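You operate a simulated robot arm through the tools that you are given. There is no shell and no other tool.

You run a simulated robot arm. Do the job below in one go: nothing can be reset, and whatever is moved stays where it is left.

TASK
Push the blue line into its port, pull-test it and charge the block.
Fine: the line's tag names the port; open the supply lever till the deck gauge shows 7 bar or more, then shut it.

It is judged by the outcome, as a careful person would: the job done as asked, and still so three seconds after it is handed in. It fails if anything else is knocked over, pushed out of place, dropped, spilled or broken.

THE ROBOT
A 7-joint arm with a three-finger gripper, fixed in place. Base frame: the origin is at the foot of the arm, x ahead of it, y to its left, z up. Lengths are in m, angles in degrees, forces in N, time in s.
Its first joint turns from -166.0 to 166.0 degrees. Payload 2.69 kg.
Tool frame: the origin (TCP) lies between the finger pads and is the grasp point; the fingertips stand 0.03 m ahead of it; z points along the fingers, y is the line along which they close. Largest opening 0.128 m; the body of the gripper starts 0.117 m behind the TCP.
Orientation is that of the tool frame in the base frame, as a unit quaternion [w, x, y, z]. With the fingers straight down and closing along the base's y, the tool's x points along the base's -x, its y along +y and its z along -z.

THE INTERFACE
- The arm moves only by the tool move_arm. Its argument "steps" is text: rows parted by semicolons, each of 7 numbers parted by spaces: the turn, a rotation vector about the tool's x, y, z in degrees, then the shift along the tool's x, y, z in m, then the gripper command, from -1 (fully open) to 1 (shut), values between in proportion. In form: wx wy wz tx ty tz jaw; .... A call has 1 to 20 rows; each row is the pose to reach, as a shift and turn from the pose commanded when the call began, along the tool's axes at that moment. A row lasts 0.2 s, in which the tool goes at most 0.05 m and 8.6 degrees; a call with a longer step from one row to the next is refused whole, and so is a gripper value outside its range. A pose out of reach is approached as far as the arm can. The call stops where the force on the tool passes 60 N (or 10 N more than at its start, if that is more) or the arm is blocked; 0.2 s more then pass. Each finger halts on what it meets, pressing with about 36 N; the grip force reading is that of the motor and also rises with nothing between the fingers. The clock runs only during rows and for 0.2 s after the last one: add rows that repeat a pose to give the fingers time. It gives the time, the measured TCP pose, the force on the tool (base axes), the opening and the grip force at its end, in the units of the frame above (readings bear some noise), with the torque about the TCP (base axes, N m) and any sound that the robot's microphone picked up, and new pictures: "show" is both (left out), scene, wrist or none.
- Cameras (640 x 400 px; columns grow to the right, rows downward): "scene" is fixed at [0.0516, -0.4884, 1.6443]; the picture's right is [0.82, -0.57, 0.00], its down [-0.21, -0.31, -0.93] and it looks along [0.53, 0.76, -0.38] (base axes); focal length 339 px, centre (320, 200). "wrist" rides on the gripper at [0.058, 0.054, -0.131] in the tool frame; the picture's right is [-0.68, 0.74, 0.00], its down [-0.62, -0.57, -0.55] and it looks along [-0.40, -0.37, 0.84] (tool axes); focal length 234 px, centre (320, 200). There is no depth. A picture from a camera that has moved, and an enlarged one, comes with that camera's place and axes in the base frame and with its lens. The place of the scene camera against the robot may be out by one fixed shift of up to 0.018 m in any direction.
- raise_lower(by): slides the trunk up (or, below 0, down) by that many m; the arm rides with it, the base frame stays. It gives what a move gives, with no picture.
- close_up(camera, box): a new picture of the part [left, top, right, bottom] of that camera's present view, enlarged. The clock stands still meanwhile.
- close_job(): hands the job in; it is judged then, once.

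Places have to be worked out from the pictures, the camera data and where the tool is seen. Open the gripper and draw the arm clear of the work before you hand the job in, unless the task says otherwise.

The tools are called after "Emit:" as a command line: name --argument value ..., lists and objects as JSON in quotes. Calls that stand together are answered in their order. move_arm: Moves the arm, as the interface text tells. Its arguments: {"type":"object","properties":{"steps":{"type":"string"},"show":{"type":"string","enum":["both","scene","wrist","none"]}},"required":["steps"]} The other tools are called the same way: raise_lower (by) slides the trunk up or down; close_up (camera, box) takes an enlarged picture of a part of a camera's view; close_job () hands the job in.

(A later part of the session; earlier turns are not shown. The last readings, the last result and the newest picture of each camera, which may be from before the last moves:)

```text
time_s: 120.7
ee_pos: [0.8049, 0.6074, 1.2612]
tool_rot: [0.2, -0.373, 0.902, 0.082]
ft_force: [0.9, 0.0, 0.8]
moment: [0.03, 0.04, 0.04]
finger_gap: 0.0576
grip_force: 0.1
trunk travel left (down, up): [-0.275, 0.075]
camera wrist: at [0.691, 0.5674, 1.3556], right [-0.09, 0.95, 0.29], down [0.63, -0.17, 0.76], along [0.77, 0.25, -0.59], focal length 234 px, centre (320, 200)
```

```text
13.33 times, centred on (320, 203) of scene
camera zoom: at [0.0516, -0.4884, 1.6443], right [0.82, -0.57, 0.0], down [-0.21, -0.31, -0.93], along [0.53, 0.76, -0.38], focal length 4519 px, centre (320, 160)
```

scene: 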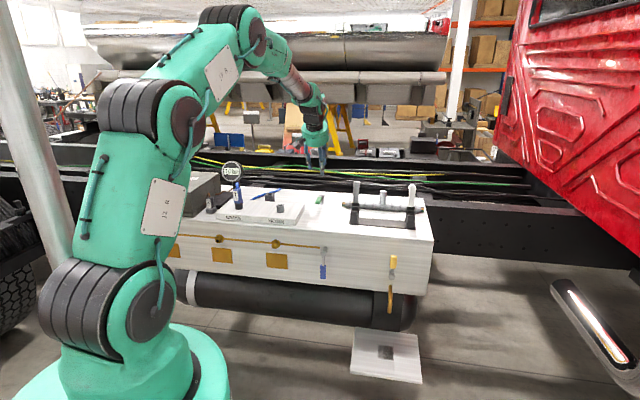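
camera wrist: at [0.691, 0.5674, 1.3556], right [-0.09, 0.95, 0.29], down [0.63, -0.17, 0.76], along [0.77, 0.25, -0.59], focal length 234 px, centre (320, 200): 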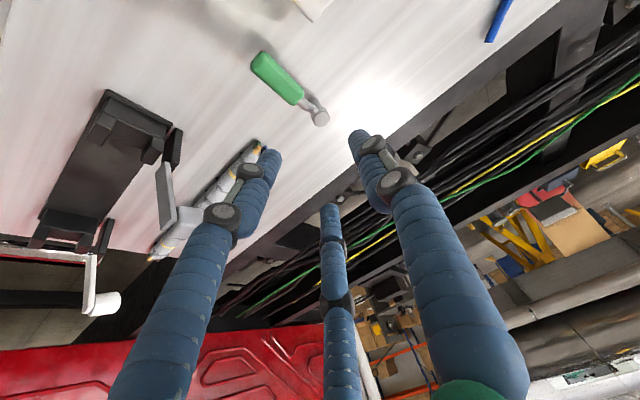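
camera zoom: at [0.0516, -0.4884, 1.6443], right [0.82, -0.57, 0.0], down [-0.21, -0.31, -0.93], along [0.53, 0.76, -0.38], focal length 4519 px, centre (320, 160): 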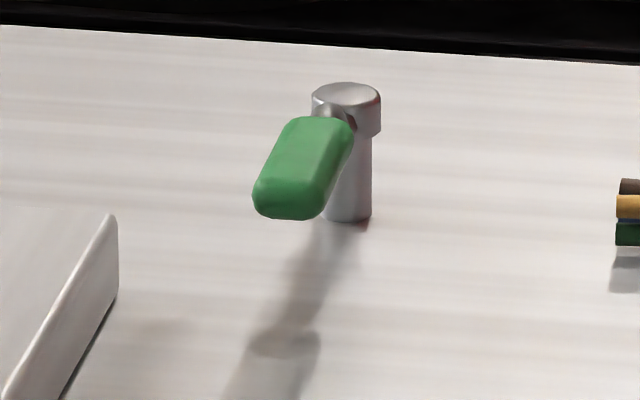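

Refined: pivot at (0.851, 0.659), handle along −n at z≈1.10, and my TCP is straight above it. I lower with the fingers straddling the handle, watching the force.

Emit:
move_arm --steps "0 0 0 0.0127 0 0.0272 0.1; 0 0 0 0.0253 0 0.0543 0.1; 0 0 0 0.038 0 0.0815 0.1; 0 0 0 0.0465 0.0002 0.0996 0.1; 0 0 0 0.0465 0.0002 0.0996 0.1" --show "both"

Emit:
close_up --camera "scene" --box '[296, 170, 344, 218]'

Emit:
close_up --camera "wrist" --box '[230, 80, 390, 220]'

```text
time_s: 121.9
ee_pos: [0.8032, 0.6085, 1.1496]
tool_rot: [0.2, -0.373, 0.902, 0.082]
ft_force: [0.0, -0.2, -0.2]
moment: [0.01, 0.0, 0.0]
finger_gap: 0.0578
grip_force: 0.2
trunk travel left (down, up): [-0.275, 0.075]
camera wrist: at [0.6885, 0.5683, 1.2435], right [-0.09, 0.95, 0.28], down [0.63, -0.17, 0.76], along [0.77, 0.24, -0.59], focal length 234 px, centre (320, 200)
```

scene: 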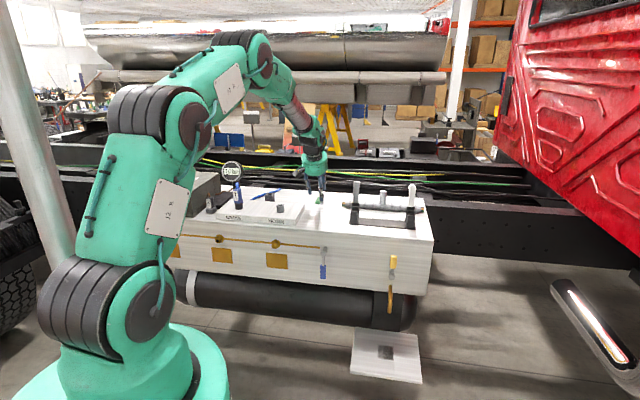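
wrist: 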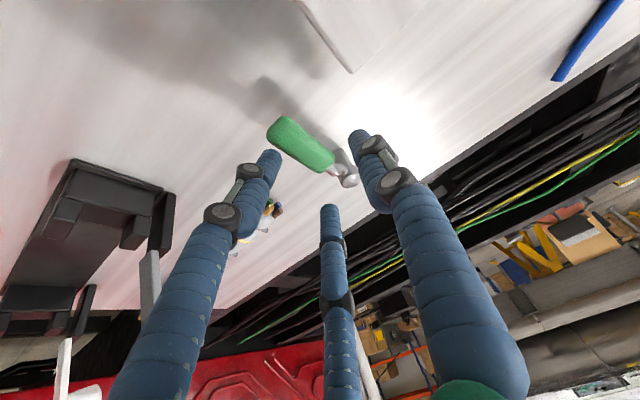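

```text
8.33 times, centred on (320, 194) of scene
camera zoom: at [0.0516, -0.4884, 1.6443], right [0.82, -0.57, 0.0], down [-0.21, -0.31, -0.93], along [0.53, 0.76, -0.38], focal length 2825 px, centre (320, 250)
```

zoom: 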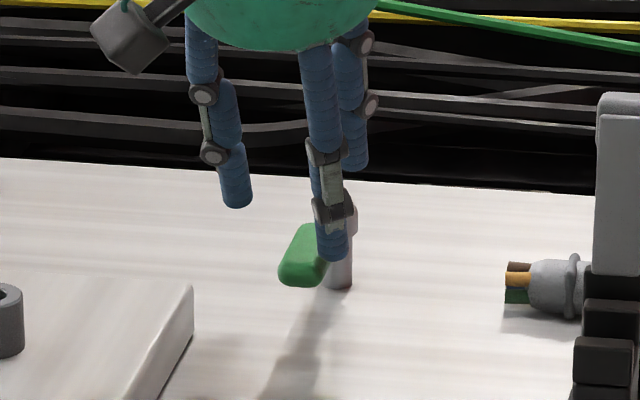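

```text
2.86 times, centred on (310, 150) of wrist
camera zoom: at [0.6885, 0.5683, 1.2435], right [-0.09, 0.95, 0.28], down [0.63, -0.17, 0.76], along [0.77, 0.24, -0.59], focal length 669 px, centre (349, 343)
```

zoom: 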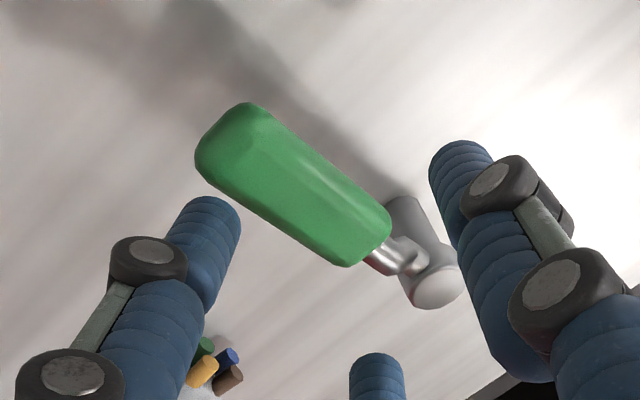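

Clear so far. I shift 6 mm to −u for extra clearance and lower the last 38 mm so the tips are beside the handle.

Emit:
move_arm --steps "0 0 0 0 -0.006 0 0.1; 0 0 0 0.0053 -0.006 0.0113 0.1; 0 0 0 0.0106 -0.006 0.0226 0.1; 0 0 0 0.0159 -0.006 0.034 0.1; 0 0 0 0.0159 -0.006 0.034 0.1" --show "both"

Emit:
close_up --camera "scene" --box '[296, 170, 344, 218]'

Emit:
close_up --camera "wrist" --box '[230, 80, 390, 220]'

```text
time_s: 123.1
ee_pos: [0.8059, 0.6032, 1.1125]
tool_rot: [0.199, -0.373, 0.902, 0.082]
ft_force: [-0.2, 0.2, -0.7]
moment: [0.01, -0.03, 0.04]
finger_gap: 0.0577
grip_force: 0.0
trunk travel left (down, up): [-0.275, 0.075]
camera wrist: at [0.6928, 0.5636, 1.2072], right [-0.09, 0.95, 0.28], down [0.63, -0.17, 0.76], along [0.77, 0.24, -0.59], focal length 234 px, centre (320, 200)
```

scene: 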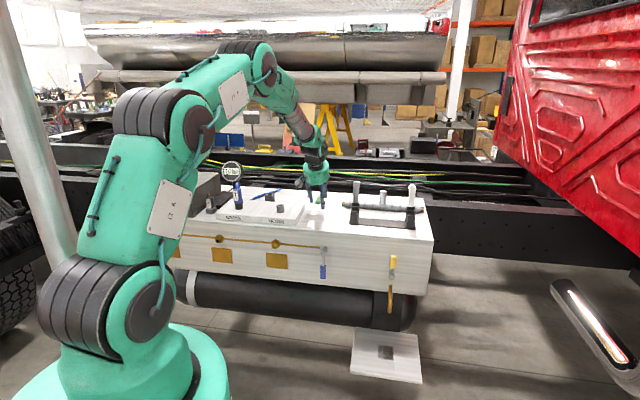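
wrist: 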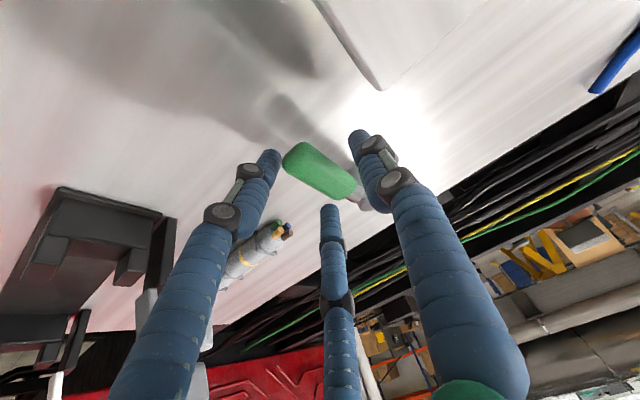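

```text
8.33 times, centred on (320, 194) of scene
camera zoom: at [0.0516, -0.4884, 1.6443], right [0.82, -0.57, 0.0], down [-0.21, -0.31, -0.93], along [0.53, 0.76, -0.38], focal length 2825 px, centre (320, 250)
```

zoom: 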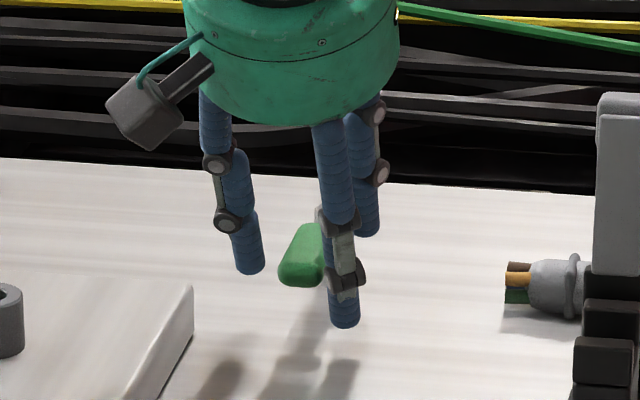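

```text
2.86 times, centred on (310, 150) of wrist
camera zoom: at [0.6928, 0.5636, 1.2072], right [-0.09, 0.95, 0.28], down [0.63, -0.17, 0.76], along [0.77, 0.24, -0.59], focal length 669 px, centre (349, 343)
```

zoom: 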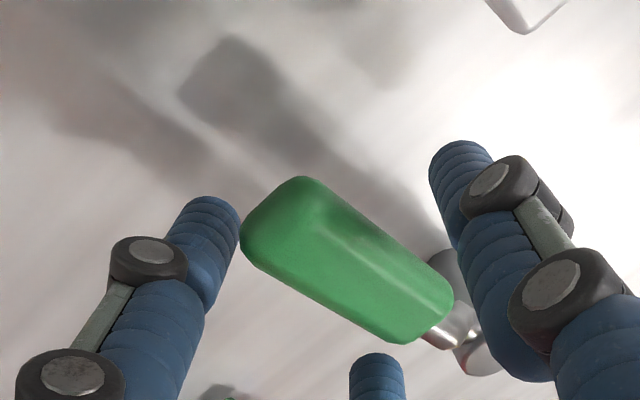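

The fingers straddle the handle. I push it gently towards +u (left, into free space) and read force and gauge.

Emit:
move_arm --steps "0 0 0 0 0.008 0 0.1; 0 0 0 0 0.016 0 0.1; 0 0 0 0 0.023 0 0.1; 0 0 0 0 0.029 0 0.1; 0 0 0 0 0.034 0 0.1; 0 0 0 0 0.034 0 0.1" --show "both"

Emit:
close_up --camera "scene" --box '[296, 170, 344, 218]'

Emit:
close_up --camera "scene" --box '[210, 150, 258, 190]'

```text
time_s: 124.3
ee_pos: [0.7936, 0.6183, 1.1161]
tool_rot: [0.203, -0.367, 0.904, 0.082]
ft_force: [28.3, -32.1, 8.1]
moment: [-0.14, -1.04, -3.61]
finger_gap: 0.05
grip_force: 45.1
trunk travel left (down, up): [-0.275, 0.075]
stopped in row 6: the force on the tool passed its limit at 64 N (the readings are from after the stop); the commanded pose is now the measured one
camera wrist: at [0.6783, 0.579, 1.2094], right [-0.07, 0.95, 0.29], down [0.63, -0.18, 0.76], along [0.78, 0.24, -0.58], focal length 234 px, centre (320, 200)
```

scene: 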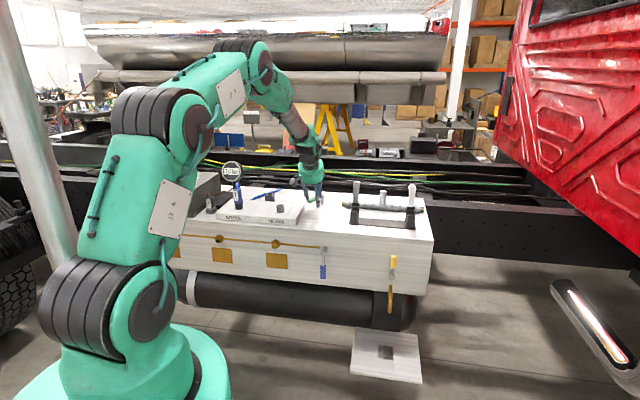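
wrist: 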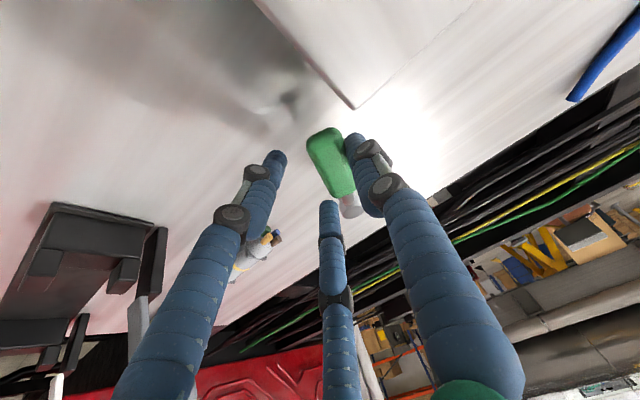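

```text
8.33 times, centred on (320, 194) of scene
camera zoom: at [0.0516, -0.4884, 1.6443], right [0.82, -0.57, 0.0], down [-0.21, -0.31, -0.93], along [0.53, 0.76, -0.38], focal length 2825 px, centre (320, 250)
```

zoom: 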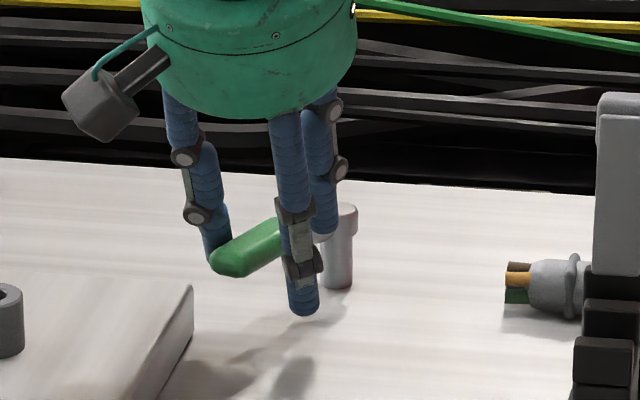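

```text
10.00 times, centred on (234, 170) of scene
camera zoom: at [0.0516, -0.4884, 1.6443], right [0.82, -0.57, 0.0], down [-0.21, -0.31, -0.93], along [0.53, 0.76, -0.38], focal length 3390 px, centre (1180, 500)
```

zoom: 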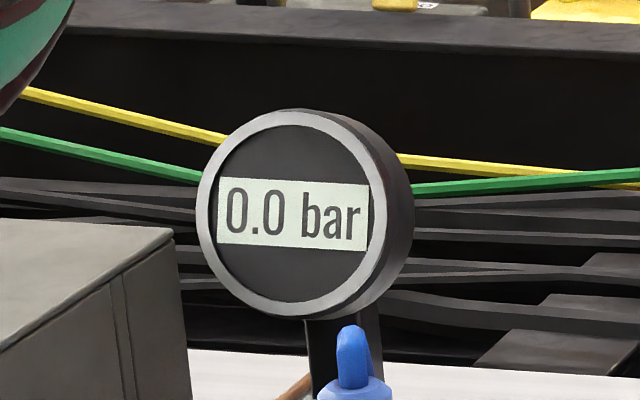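

The lever turned easily towards +u until it wedged between my two fingers (64 N stop). I open the jaws wide to free it and look at the lever and gauge.

Emit:
move_arm --steps "0 0 0 0 0 0 -0.3; 0 0 0 0 0 0 -0.7; 0 0 0 0 0 0 -0.7; 0 0 0 0 0 0 -0.7" --show "both"

Emit:
close_up --camera "scene" --box '[296, 170, 344, 218]'

Emit:
close_up --camera "wrist" --box '[250, 80, 410, 240]'

Emit:
close_up --camera "scene" --box '[210, 150, 258, 190]'

```text
time_s: 125.3
ee_pos: [0.7887, 0.6228, 1.1129]
tool_rot: [0.201, -0.371, 0.903, 0.082]
ft_force: [-0.6, -0.5, -0.5]
moment: [0.01, 0.0, 0.01]
finger_gap: 0.109
grip_force: 0.0
trunk travel left (down, up): [-0.275, 0.075]
camera wrist: at [0.6732, 0.5835, 1.2069], right [-0.08, 0.96, 0.28], down [0.63, -0.17, 0.76], along [0.77, 0.24, -0.59], focal length 234 px, centre (320, 200)
```

scene: 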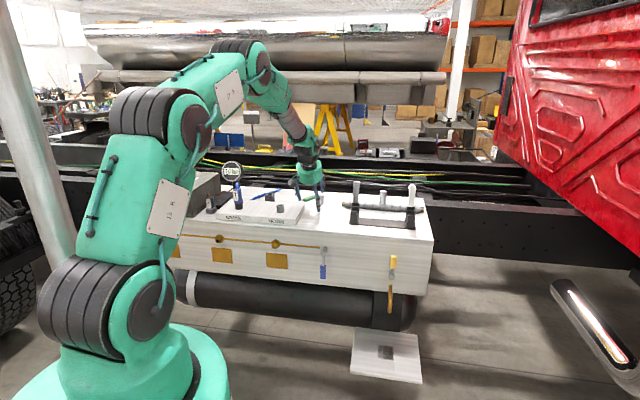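
wrist: 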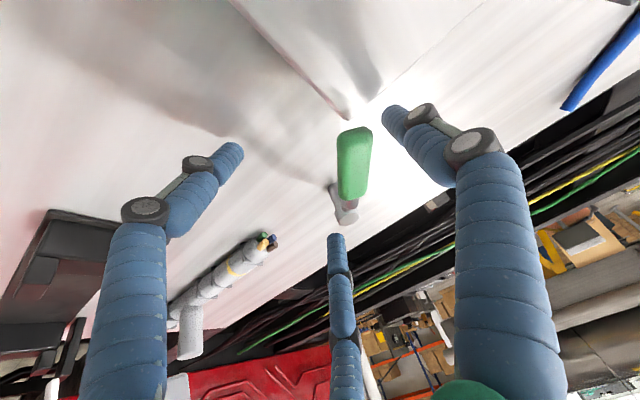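

```text
8.33 times, centred on (320, 194) of scene
camera zoom: at [0.0516, -0.4884, 1.6443], right [0.82, -0.57, 0.0], down [-0.21, -0.31, -0.93], along [0.53, 0.76, -0.38], focal length 2825 px, centre (320, 250)
```

zoom: 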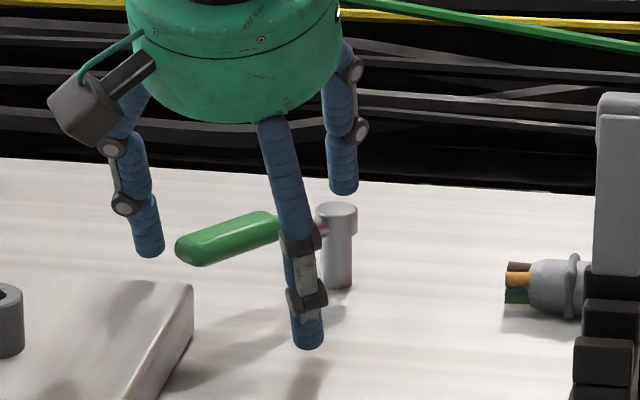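

```text
2.50 times, centred on (330, 160) of wrist
camera zoom: at [0.6732, 0.5835, 1.2069], right [-0.08, 0.96, 0.28], down [0.63, -0.17, 0.76], along [0.77, 0.24, -0.59], focal length 585 px, centre (295, 300)
```

zoom: 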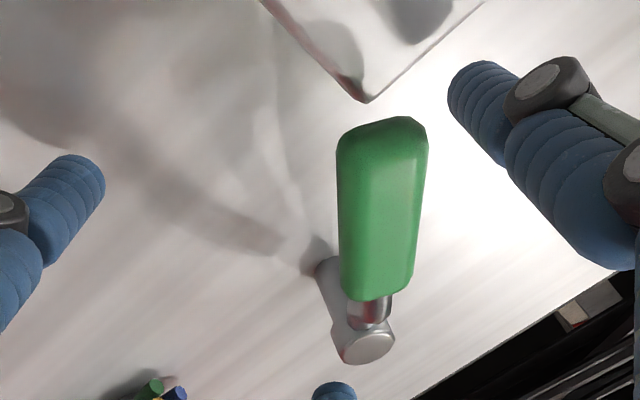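

```text
10.00 times, centred on (234, 170) of scene
camera zoom: at [0.0516, -0.4884, 1.6443], right [0.82, -0.57, 0.0], down [-0.21, -0.31, -0.93], along [0.53, 0.76, -0.38], focal length 3390 px, centre (1180, 500)
```

zoom: 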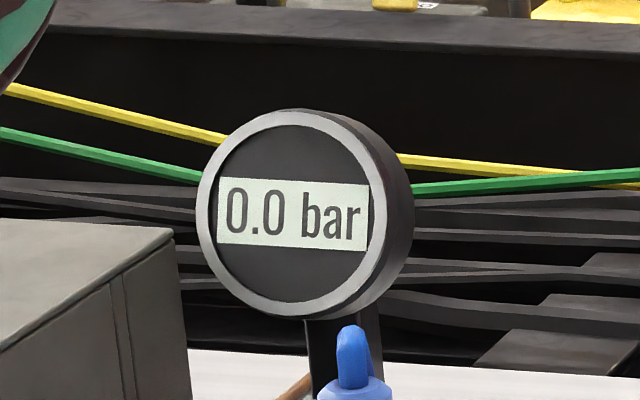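

The lever is now about 38° round, gauge still 0.0, so it needs to go further. I lift, close the fingers into a single pusher, and set down on the lever's trailing side to turn it the rest of the way.

Emit:
move_arm --steps "0 0 0 -0.0127 0 -0.0272 -0.7; 0 0 0 -0.0254 0 -0.0544 -0.7; 0 0 0 -0.0104 0 -0.0614 -0.2; 0 0 0 -0.0104 0 -0.0614 0.4; 0 0 0 -0.0104 0 -0.0614 1; 0 0 0 -0.0104 0 -0.0614 1; 0 0 0 0.0023 0 -0.0342 1; 0 0 0 0.0087 0 -0.0206 1; 0 0 0 0.015 0 -0.007 1; 0 0 0 0.015 0 -0.007 1" --show "both"

Emit:
close_up --camera "scene" --box '[296, 170, 344, 218]'

Emit:
close_up --camera "wrist" --box '[250, 80, 410, 240]'

```text
time_s: 127.5
ee_pos: [0.7747, 0.6123, 1.1109]
tool_rot: [0.201, -0.371, 0.903, 0.082]
ft_force: [0.4, -0.4, -0.5]
moment: [-0.03, -0.02, -0.01]
finger_gap: 0.002
grip_force: 31.1
trunk travel left (down, up): [-0.275, 0.075]
camera wrist: at [0.6612, 0.5736, 1.2048], right [-0.08, 0.96, 0.28], down [0.63, -0.17, 0.76], along [0.77, 0.24, -0.59], focal length 234 px, centre (320, 200)
```

scene: 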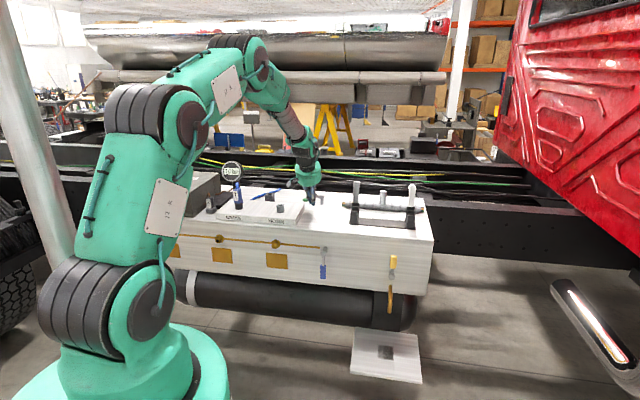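
wrist: 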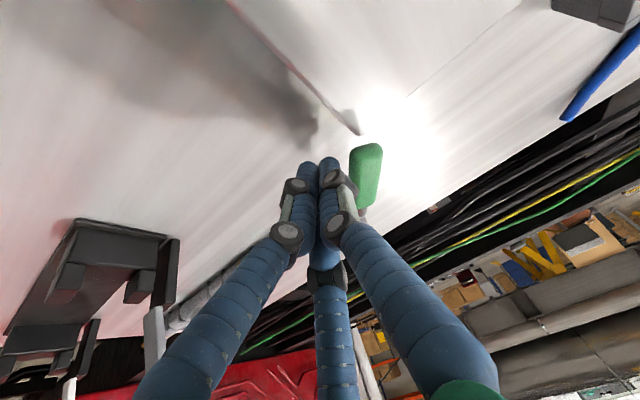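

```text
8.33 times, centred on (320, 194) of scene
camera zoom: at [0.0516, -0.4884, 1.6443], right [0.82, -0.57, 0.0], down [-0.21, -0.31, -0.93], along [0.53, 0.76, -0.38], focal length 2825 px, centre (320, 250)
```

zoom: 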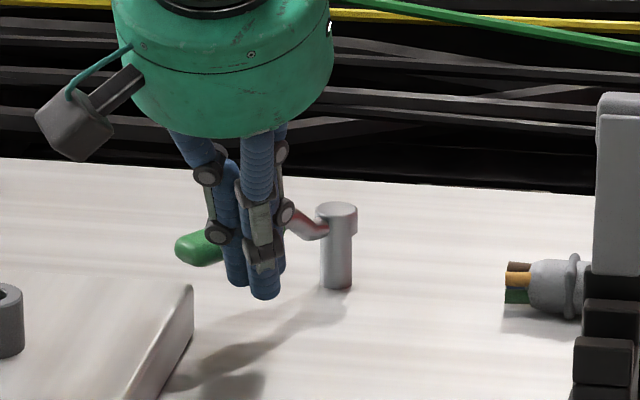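

```text
2.50 times, centred on (330, 160) of wrist
camera zoom: at [0.6612, 0.5736, 1.2048], right [-0.08, 0.96, 0.28], down [0.63, -0.17, 0.76], along [0.77, 0.24, -0.59], focal length 585 px, centre (295, 300)
```

zoom: 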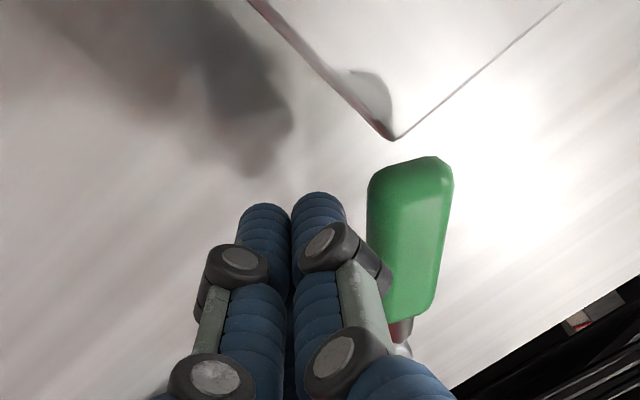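

The pusher is on the trailing side. I turn the lever further along its arc and check the gauge.

Emit:
move_arm --steps "0 0 0 -0.009 0.0099 0.0042 1; 0 0 0 -0.0138 0.0175 0.0065 1; 0 0 0 -0.0186 0.0247 0.0087 1; 0 0 0 -0.0237 0.0318 0.011 1; 0 0 0 -0.0288 0.0389 0.0134 1; 0 0 0 -0.0288 0.0389 0.0134 1" --show "both"

Emit:
close_up --camera "scene" --box '[296, 170, 344, 218]'

Emit:
close_up --camera "scene" --box '[210, 150, 258, 190]'

```text
time_s: 128.9
ee_pos: [0.7712, 0.6622, 1.1133]
tool_rot: [0.201, -0.37, 0.903, 0.081]
ft_force: [0.0, 0.1, -0.5]
moment: [-0.02, 0.0, -0.04]
finger_gap: 0.002
grip_force: 31.8
trunk travel left (down, up): [-0.275, 0.075]
camera wrist: at [0.6569, 0.6226, 1.2074], right [-0.08, 0.96, 0.28], down [0.63, -0.17, 0.76], along [0.77, 0.24, -0.59], focal length 234 px, centre (320, 200)
```

scene: 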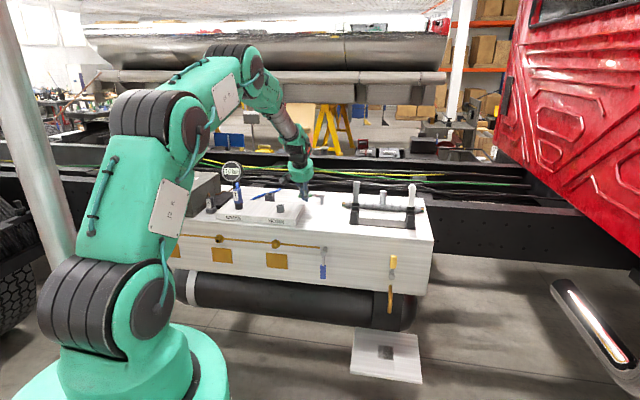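
wrist: 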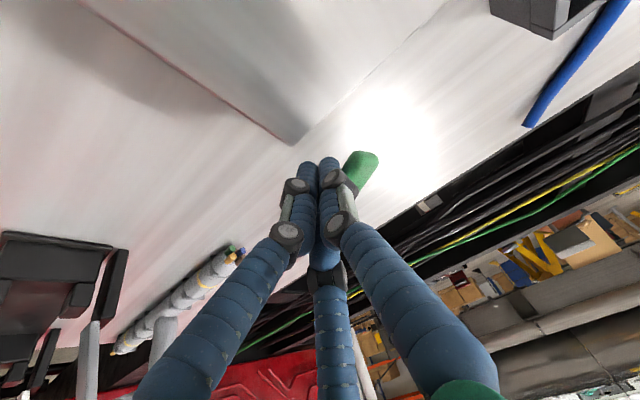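

```text
8.33 times, centred on (320, 194) of scene
camera zoom: at [0.0516, -0.4884, 1.6443], right [0.82, -0.57, 0.0], down [-0.21, -0.31, -0.93], along [0.53, 0.76, -0.38], focal length 2825 px, centre (320, 250)
```

zoom: 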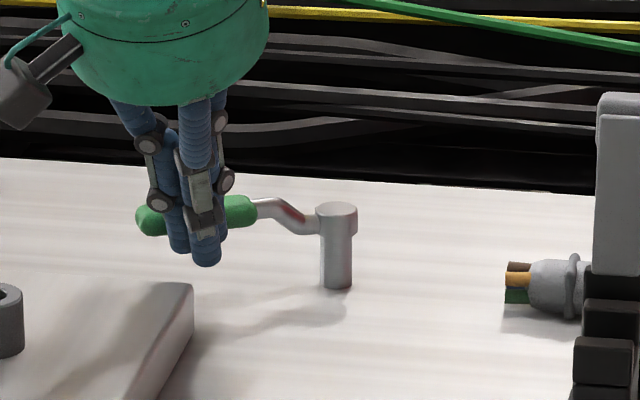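

```text
10.00 times, centred on (234, 170) of scene
camera zoom: at [0.0516, -0.4884, 1.6443], right [0.82, -0.57, 0.0], down [-0.21, -0.31, -0.93], along [0.53, 0.76, -0.38], focal length 3390 px, centre (1180, 500)
```

zoom: 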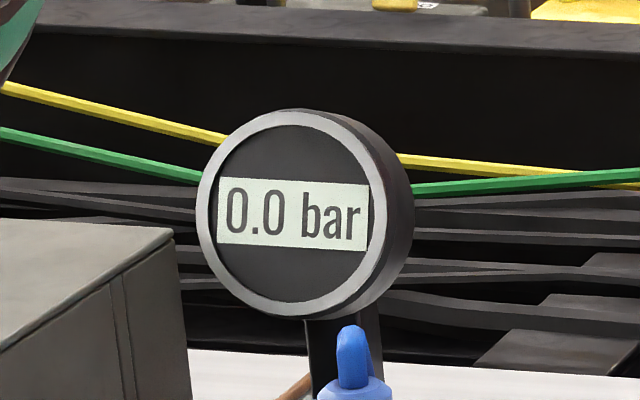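

Still 0.0 bar at roughly 75° open. I push it on to the full quarter turn and wait a moment.

Emit:
move_arm --steps "0 0 0 -0.007 0.005 0.0033 1; 0 0 0 -0.0135 0.0092 0.0063 1; 0 0 0 -0.02 0.0125 0.0095 1; 0 0 0 -0.0269 0.0155 0.0126 1; 0 0 0 -0.0269 0.0155 0.0126 1; 0 0 0 -0.0269 0.0155 0.0126 1; 0 0 0 -0.0269 0.0155 0.0126 1; 0 0 0 -0.0269 0.0155 0.0126 1" --show "both"

Emit:
close_up --camera "scene" --box '[296, 170, 344, 218]'

Emit:
close_up --camera "scene" --box '[210, 150, 258, 190]'

```text
time_s: 129.6
ee_pos: [0.7737, 0.6742, 1.1048]
tool_rot: [0.192, -0.37, 0.906, 0.077]
ft_force: [-1.0, -1.7, -8.3]
moment: [-0.16, 0.18, -0.07]
finger_gap: 0.0023
grip_force: 31.1
trunk travel left (down, up): [-0.275, 0.075]
stopped in row 3: the force on the tool passed its limit at 88 N (the readings are from after the stop); the commanded pose is now the measured one
camera wrist: at [0.6597, 0.6365, 1.1999], right [-0.07, 0.96, 0.27], down [0.64, -0.16, 0.75], along [0.77, 0.23, -0.6], focal length 234 px, centre (320, 200)
```

scene: 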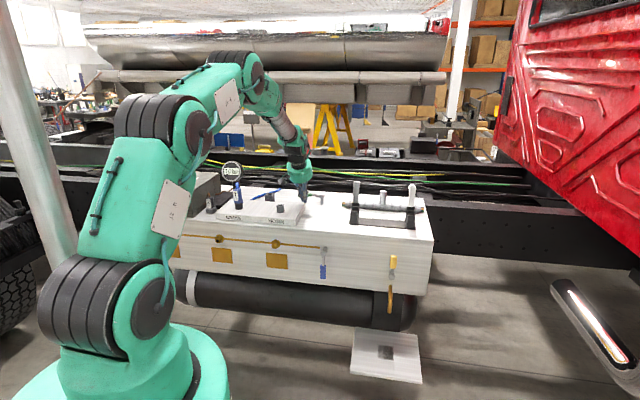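
wrist: 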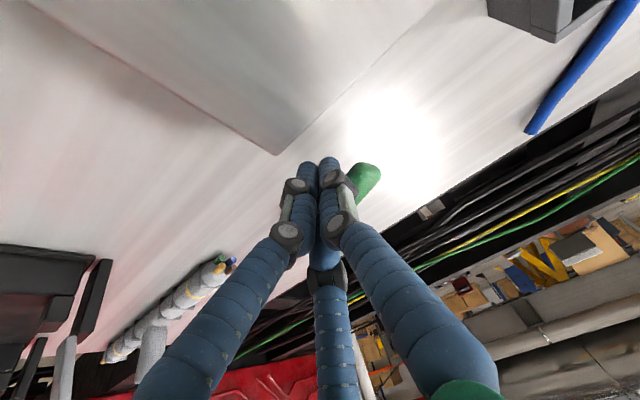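

```text
8.33 times, centred on (320, 194) of scene
camera zoom: at [0.0516, -0.4884, 1.6443], right [0.82, -0.57, 0.0], down [-0.21, -0.31, -0.93], along [0.53, 0.76, -0.38], focal length 2825 px, centre (320, 250)
```

zoom: 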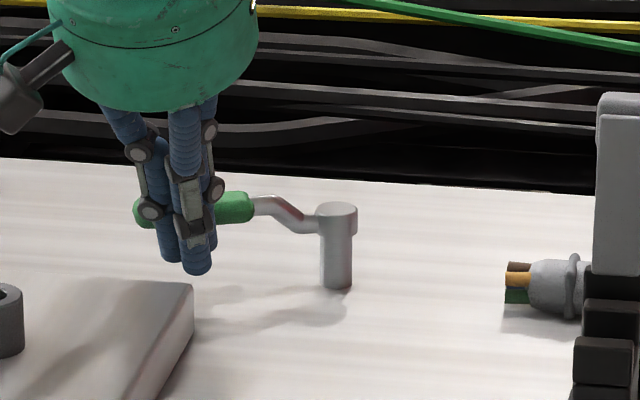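

```text
10.00 times, centred on (234, 170) of scene
camera zoom: at [0.0516, -0.4884, 1.6443], right [0.82, -0.57, 0.0], down [-0.21, -0.31, -0.93], along [0.53, 0.76, -0.38], focal length 3390 px, centre (1180, 500)
```

zoom: 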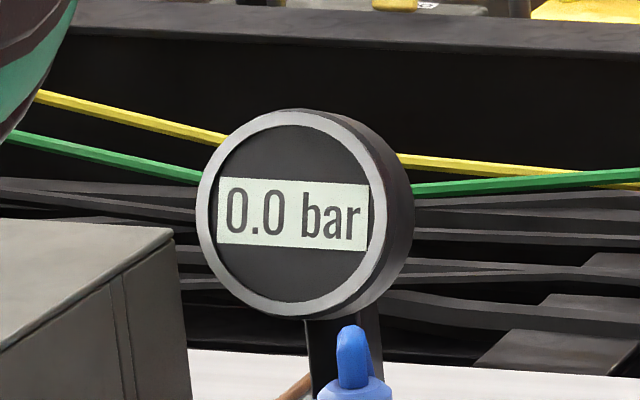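

The lever is at its end stop. I ease the pusher back a little and wait two seconds to see whether the gauge responds.

Emit:
move_arm --steps "0 0 0 0.005 -0.005 -0.004 1; 0 0 0 0.012 -0.01 -0.008 1; 0 0 0 0.012 -0.01 -0.008 1; 0 0 0 0.012 -0.01 -0.008 1; 0 0 0 0.012 -0.01 -0.008 1; 0 0 0 0.012 -0.01 -0.008 1; 0 0 0 0.012 -0.01 -0.008 1; 0 0 0 0.012 -0.01 -0.008 1; 0 0 0 0.012 -0.01 -0.008 1; 0 0 0 0.012 -0.01 -0.008 1" --show "none"

Emit:
close_up --camera "scene" --box '[210, 150, 306, 210]'

Emit:
close_up --camera "scene" --box '[296, 170, 344, 218]'

Emit:
close_up --camera "scene" --box '[296, 230, 424, 320]'

```text
time_s: 131.8
ee_pos: [0.7707, 0.6572, 1.1084]
tool_rot: [0.194, -0.37, 0.905, 0.079]
ft_force: [0.3, -0.3, 0.4]
moment: [0.0, -0.01, 0.0]
finger_gap: 0.0018
grip_force: 32.0
trunk travel left (down, up): [-0.275, 0.075]
```

```text
6.67 times, centred on (258, 180) of scene
camera zoom: at [0.0516, -0.4884, 1.6443], right [0.82, -0.57, 0.0], down [-0.21, -0.31, -0.93], along [0.53, 0.76, -0.38], focal length 2260 px, centre (733, 333)
```

zoom: 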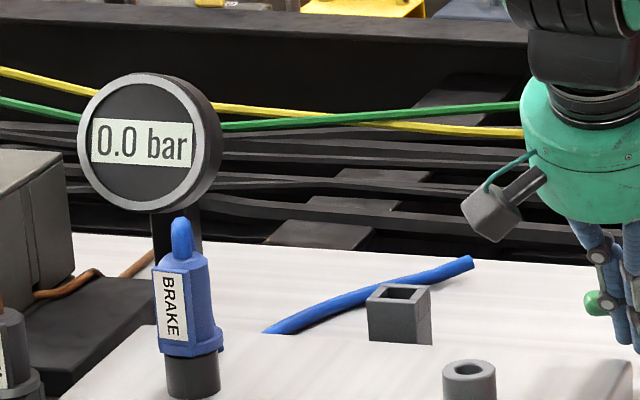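

```text
8.33 times, centred on (320, 194) of scene
camera zoom: at [0.0516, -0.4884, 1.6443], right [0.82, -0.57, 0.0], down [-0.21, -0.31, -0.93], along [0.53, 0.76, -0.38], focal length 2825 px, centre (320, 250)
```

zoom: 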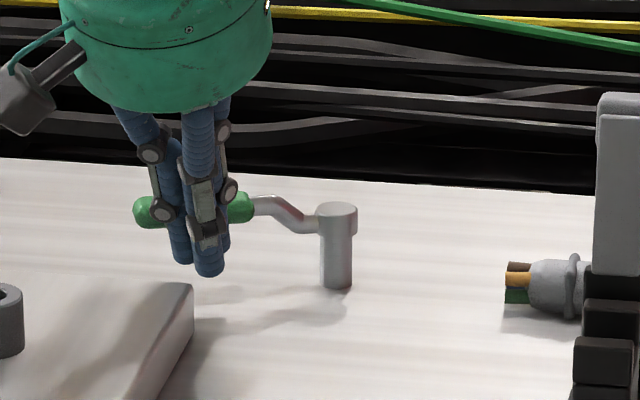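

```text
4.44 times, centred on (360, 275) of scene
camera zoom: at [0.0516, -0.4884, 1.6443], right [0.82, -0.57, 0.0], down [-0.21, -0.31, -0.93], along [0.53, 0.76, -0.38], focal length 1506 px, centre (142, -133)
```

zoom: 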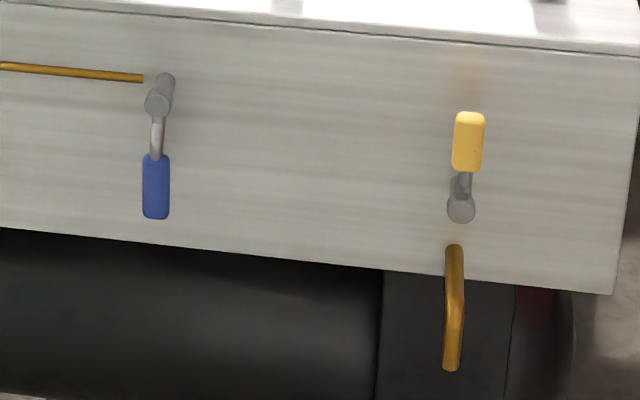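

No response with the green lever fully open, and no hiss either. Before drawing conclusions I'll press the plug down hard with the lever still open and watch the gauge, in case it's just short of sealing. I raise and go back to the plug.

Emit:
move_arm --steps "0 0 0 -0.015 0 -0.032 1; 0 0 0 -0.03 0 -0.064 0.6; 0 0 0 -0.047 0 -0.1 0.1; 0 0 0 -0.056 0 -0.119 0.1; 0 0 0 -0.056 0 -0.119 0.1" --show "none"

```text
time_s: 133.0
ee_pos: [0.7718, 0.6593, 1.2421]
tool_rot: [0.194, -0.369, 0.906, 0.078]
ft_force: [0.2, -0.3, -0.2]
moment: [-0.02, 0.01, 0.0]
finger_gap: 0.0575
grip_force: 0.0
trunk travel left (down, up): [-0.275, 0.075]
```

Emit:
move_arm --steps "0 0 0 0.0142 0.0371 -0.0076 0.1; 0 0 0 0.0284 0.0743 -0.0151 0.1; 0 0 0 0.0426 0.1114 -0.0227 0.1; 0 0 0 0.0568 0.1486 -0.0303 0.1; 0 0 0 0.071 0.1857 -0.0379 0.1; 0 0 0 0.0852 0.2229 -0.0454 0.1; 0 0 0 0.0994 0.26 -0.053 0.1; 0 8 0 0.0994 0.26 -0.053 0.1; 0 16 0 0.0994 0.26 -0.053 0.1; 0 24 0 0.0994 0.26 -0.053 0.1; 0 24 0 0.0994 0.26 -0.053 0.1" --show "none"

Emit:
close_up --camera "wrist" --box '[265, 80, 375, 200]'

Emit:
close_up --camera "scene" --box '[210, 150, 338, 215]'

```text
time_s: 135.4
ee_pos: [0.5106, 0.7674, 1.2464]
tool_rot: [0.002, -0.379, 0.925, 0.0]
ft_force: [-0.4, 1.3, 0.0]
moment: [-0.02, 0.02, 0.01]
finger_gap: 0.0576
grip_force: 0.1
trunk travel left (down, up): [-0.275, 0.075]
```

```text
3.33 times, centred on (320, 140) of wrist
camera zoom: at [0.4309, 0.763, 1.3778], right [-0.03, 1.0, 0.0], down [0.83, 0.03, 0.55], along [0.55, 0.02, -0.83], focal length 781 px, centre (320, 400)
```

zoom: 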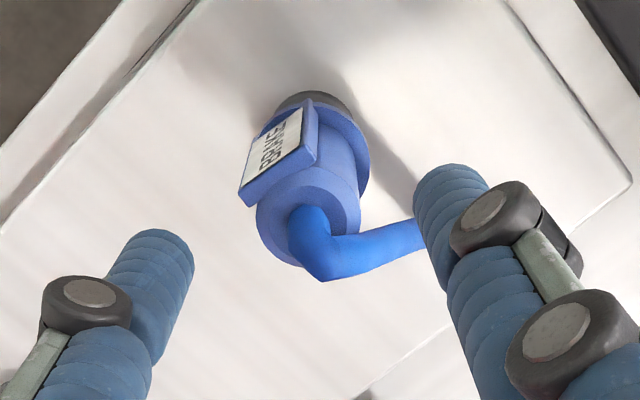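

```text
5.00 times, centred on (274, 182) of scene
camera zoom: at [0.0516, -0.4884, 1.6443], right [0.82, -0.57, 0.0], down [-0.21, -0.31, -0.93], along [0.53, 0.76, -0.38], focal length 1695 px, centre (550, 288)
```

zoom: 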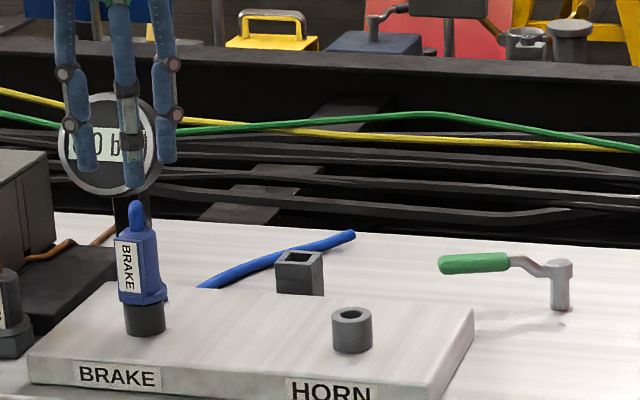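

The lever stays open by itself. I go down on the plug, grip it and push, then read the gauge.

Emit:
move_arm --steps "0 0 0 0.0035 -0.0014 0.02 0.15; 0 0 0 0.0035 -0.0014 0.045 0.2; 0 0 0 0.0035 -0.0014 0.07 0.2; 0 0 0 0.0035 -0.0014 0.09 0.2; 0 0 0 0.0035 -0.0014 0.09 0.2; 0 0 0 0.0035 -0.0014 0.09 0.45; 0 0 0 0.0035 -0.0014 0.09 0.6; 0 0 0 0.0035 -0.0014 0.09 1; 0 0 0 0.0035 -0.0014 0.09 1" --show "none"

Emit:
move_arm --steps "0 0 0 -0.0003 0 0.0015 1; 0 0 0 -0.0006 0 0.003 1; 0 0 0 -0.0009 0 0.0042 1; 0 0 0 -0.001 0 0.005 1; 0 0 0 -0.001 0 0.005 1; 0 0 0 -0.001 0 0.005 1; 0 0 0 -0.001 0 0.005 1" --show "wrist"

Emit:
close_up --camera "scene" --box '[210, 150, 258, 210]'

```text
time_s: 137.4
ee_pos: [0.5083, 0.7632, 1.1571]
tool_rot: [0.002, -0.378, 0.926, 0.0]
ft_force: [4.2, 1.3, -0.4]
moment: [0.02, -0.34, -0.05]
finger_gap: 0.0269
grip_force: 36.0
trunk travel left (down, up): [-0.275, 0.075]
```

```text
time_s: 139.0
ee_pos: [0.5082, 0.7634, 1.1545]
tool_rot: [0.003, -0.378, 0.926, 0.0]
ft_force: [1.6, 1.2, 35.9]
moment: [0.07, -0.12, 0.03]
finger_gap: 0.0272
grip_force: 36.5
trunk travel left (down, up): [-0.275, 0.075]
camera wrist: at [0.4289, 0.7592, 1.2858], right [-0.03, 1.0, 0.0], down [0.83, 0.03, 0.55], along [0.55, 0.02, -0.83], focal length 234 px, centre (320, 200)
```

wrist: 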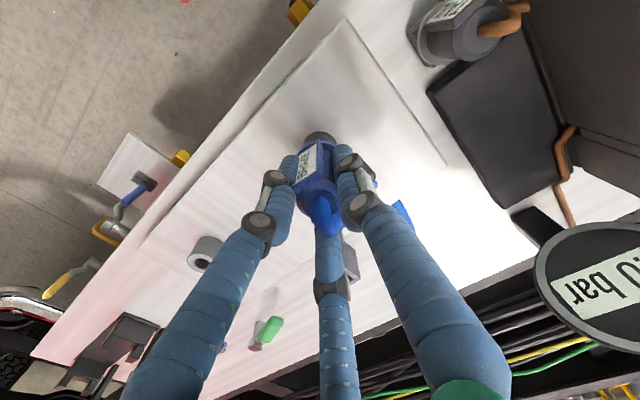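

```text
6.67 times, centred on (234, 180) of scene
camera zoom: at [0.0516, -0.4884, 1.6443], right [0.82, -0.57, 0.0], down [-0.21, -0.31, -0.93], along [0.53, 0.76, -0.38], focal length 2260 px, centre (893, 333)
```

zoom: 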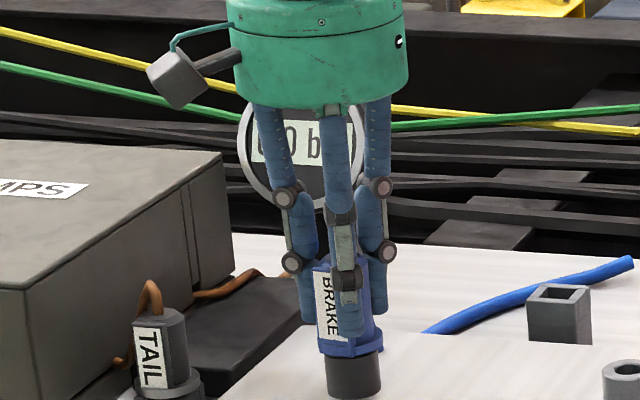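

Gauge still 0.0 with 36 N clean axial push. I look again closely at the seated depth while pressing.

Emit:
close_up --camera "scene" --box '[234, 188, 246, 203]'

Emit:
close_up --camera "wrist" --box '[290, 110, 350, 180]'

```text
16.00 times, centred on (240, 196) of scene
camera zoom: at [0.0516, -0.4884, 1.6443], right [0.82, -0.57, 0.0], down [-0.21, -0.31, -0.93], along [0.53, 0.76, -0.38], focal length 5423 px, centre (1600, 272)
```

zoom: 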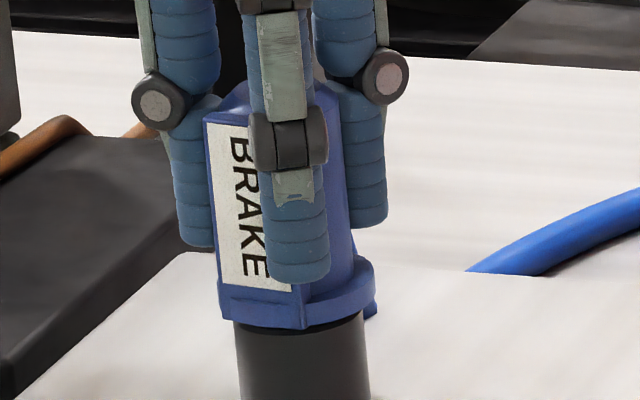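

```text
5.71 times, centred on (320, 145) of wrist
camera zoom: at [0.4289, 0.7592, 1.2858], right [-0.03, 1.0, 0.0], down [0.83, 0.03, 0.55], along [0.55, 0.02, -0.83], focal length 1338 px, centre (320, 514)
```

zoom: 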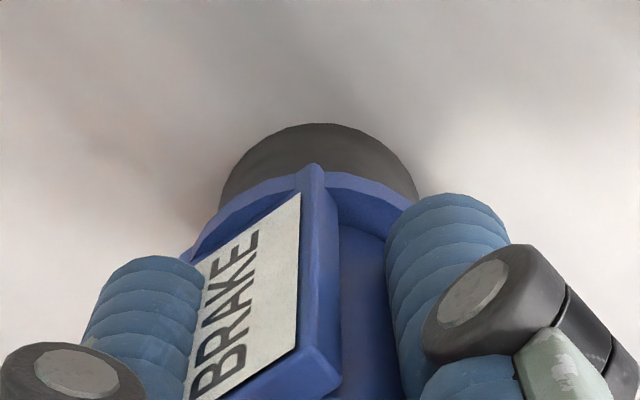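

Pressing makes no difference: green isn't feeding this gauge. I release the plug, will put the green lever back exactly as it was, and then study the other two levers and their piping.

Emit:
move_arm --steps "0 0 0 0 0 -0.002 0.7; 0 0 0 0 0 -0.003 0.4; 0 0 0 0 0 -0.003 0.2; 0 0 0 0 0 -0.02 0.15; 0 0 0 0 0 -0.05 0.1; 0 0 0 0 0 -0.09 0.1; 0 -8 0 0 0 -0.09 0.1; 0 -16 0 0 0 -0.09 0.1; 0 -24.5 0 0 0 -0.09 0.1; 0 -24.5 0 0 0 -0.09 0.1" --show "none"

Emit:
close_up --camera "scene" --box '[210, 150, 258, 210]'

```text
time_s: 141.2
ee_pos: [0.5093, 0.7633, 1.2411]
tool_rot: [0.199, -0.37, 0.904, 0.08]
ft_force: [-0.7, -0.8, -0.5]
moment: [0.01, -0.02, 0.01]
finger_gap: 0.0575
grip_force: 0.1
trunk travel left (down, up): [-0.275, 0.075]
```

```text
6.67 times, centred on (234, 180) of scene
camera zoom: at [0.0516, -0.4884, 1.6443], right [0.82, -0.57, 0.0], down [-0.21, -0.31, -0.93], along [0.53, 0.76, -0.38], focal length 2260 px, centre (893, 333)
```

zoom: 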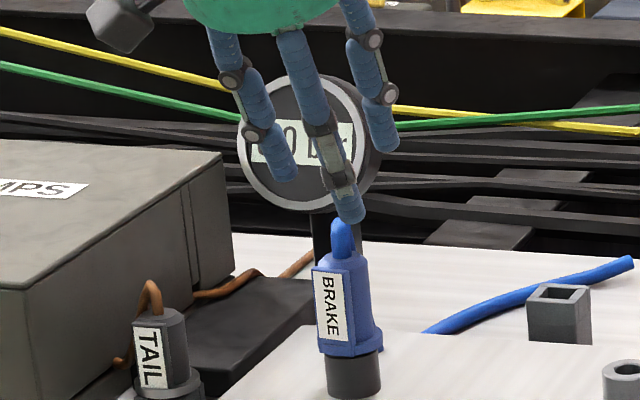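

Plug still home. I go round to the far side of the opened green lever, with a closed pusher and a bit more tilt for reach.

Emit:
move_arm --steps "0 0 0 -0.0227 -0.0317 0.0104 0.5; 0 0 0 -0.0455 -0.0633 0.0207 1; 0 0 0 -0.0682 -0.095 0.0311 1; 0 0 0 -0.0909 -0.1266 0.0414 1; 0 0 0 -0.1136 -0.1583 0.0518 1; 0 0 0 -0.1364 -0.1899 0.0621 1; 0 0 0 -0.1591 -0.2216 0.0725 1; 0 -4 0 -0.1591 -0.2216 0.0725 1; 0 -8 0 -0.1591 -0.2216 0.0725 1; 0 -8 0 -0.1591 -0.2216 0.0725 1" --show "both"

Emit:
close_up --camera "wrist" --box '[200, 40, 400, 200]'

```text
time_s: 143.4
ee_pos: [0.7898, 0.727, 1.2408]
tool_rot: [0.26, -0.363, 0.888, 0.106]
ft_force: [0.7, 0.3, -0.1]
moment: [0.0, 0.04, -0.01]
finger_gap: 0.002
grip_force: 31.7
trunk travel left (down, up): [-0.275, 0.075]
camera wrist: at [0.666, 0.6812, 1.3205], right [-0.11, 0.93, 0.36], down [0.55, -0.25, 0.8], along [0.83, 0.29, -0.49], focal length 234 px, centre (320, 200)
```

scene: 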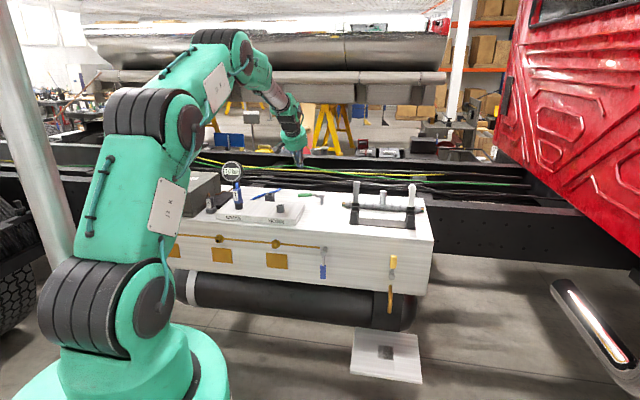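
wrist: 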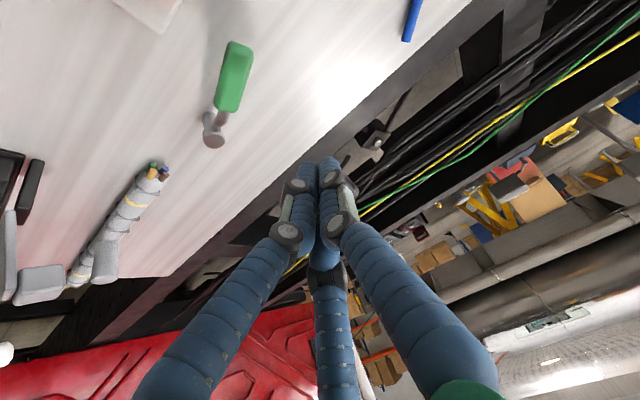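

```text
2.50 times, centred on (300, 120) of wrist
camera zoom: at [0.666, 0.6812, 1.3205], right [-0.11, 0.93, 0.36], down [0.55, -0.25, 0.8], along [0.83, 0.29, -0.49], focal length 585 px, centre (370, 400)
```

zoom: 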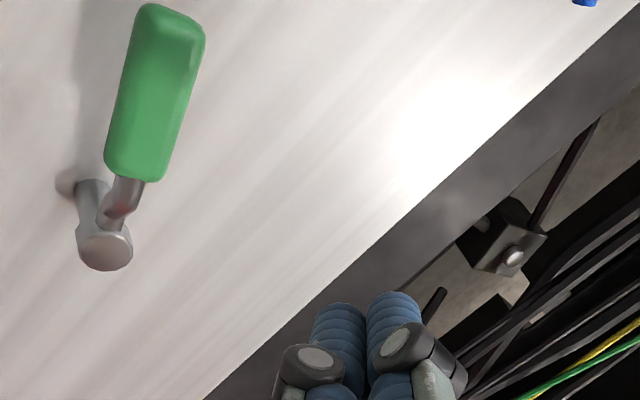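

I lower the pusher on the far side of the handle.

Emit:
move_arm --steps "0 0 0 0.0189 0 0.0294 1; 0 0 0 0.0377 0 0.0588 1; 0 0 0 0.0566 0 0.0882 1; 0 0 0 0.0707 0 0.1104 1; 0 0 0 0.0707 0 0.1104 1" --show "none"

Emit:
close_up --camera "scene" --box '[286, 170, 344, 218]'

Emit:
close_up --camera "wrist" --box '[200, 40, 400, 200]'

```text
time_s: 144.6
ee_pos: [0.7901, 0.7293, 1.1104]
tool_rot: [0.261, -0.363, 0.888, 0.106]
ft_force: [-0.7, 0.5, 0.1]
moment: [-0.01, 0.02, 0.01]
finger_gap: 0.002
grip_force: 31.4
trunk travel left (down, up): [-0.275, 0.075]
```

```text
8.33 times, centred on (315, 194) of scene
camera zoom: at [0.0516, -0.4884, 1.6443], right [0.82, -0.57, 0.0], down [-0.21, -0.31, -0.93], along [0.53, 0.76, -0.38], focal length 2825 px, centre (362, 250)
```

zoom: 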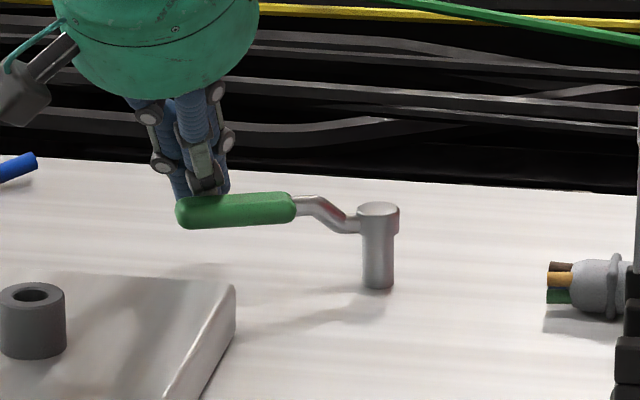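

```text
2.50 times, centred on (300, 120) of wrist
camera zoom: at [0.6665, 0.6826, 1.19], right [-0.11, 0.93, 0.36], down [0.55, -0.25, 0.8], along [0.83, 0.29, -0.49], focal length 585 px, centre (370, 400)
```

zoom: 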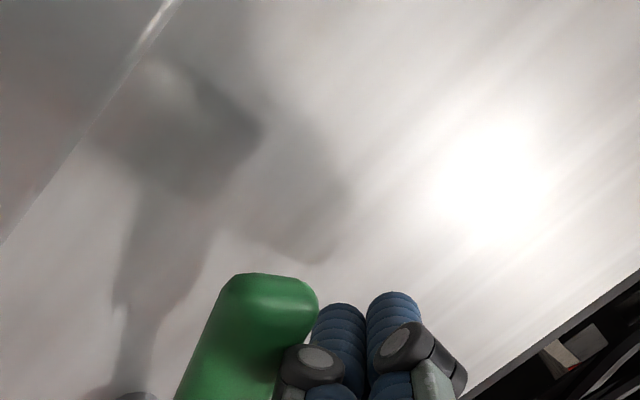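

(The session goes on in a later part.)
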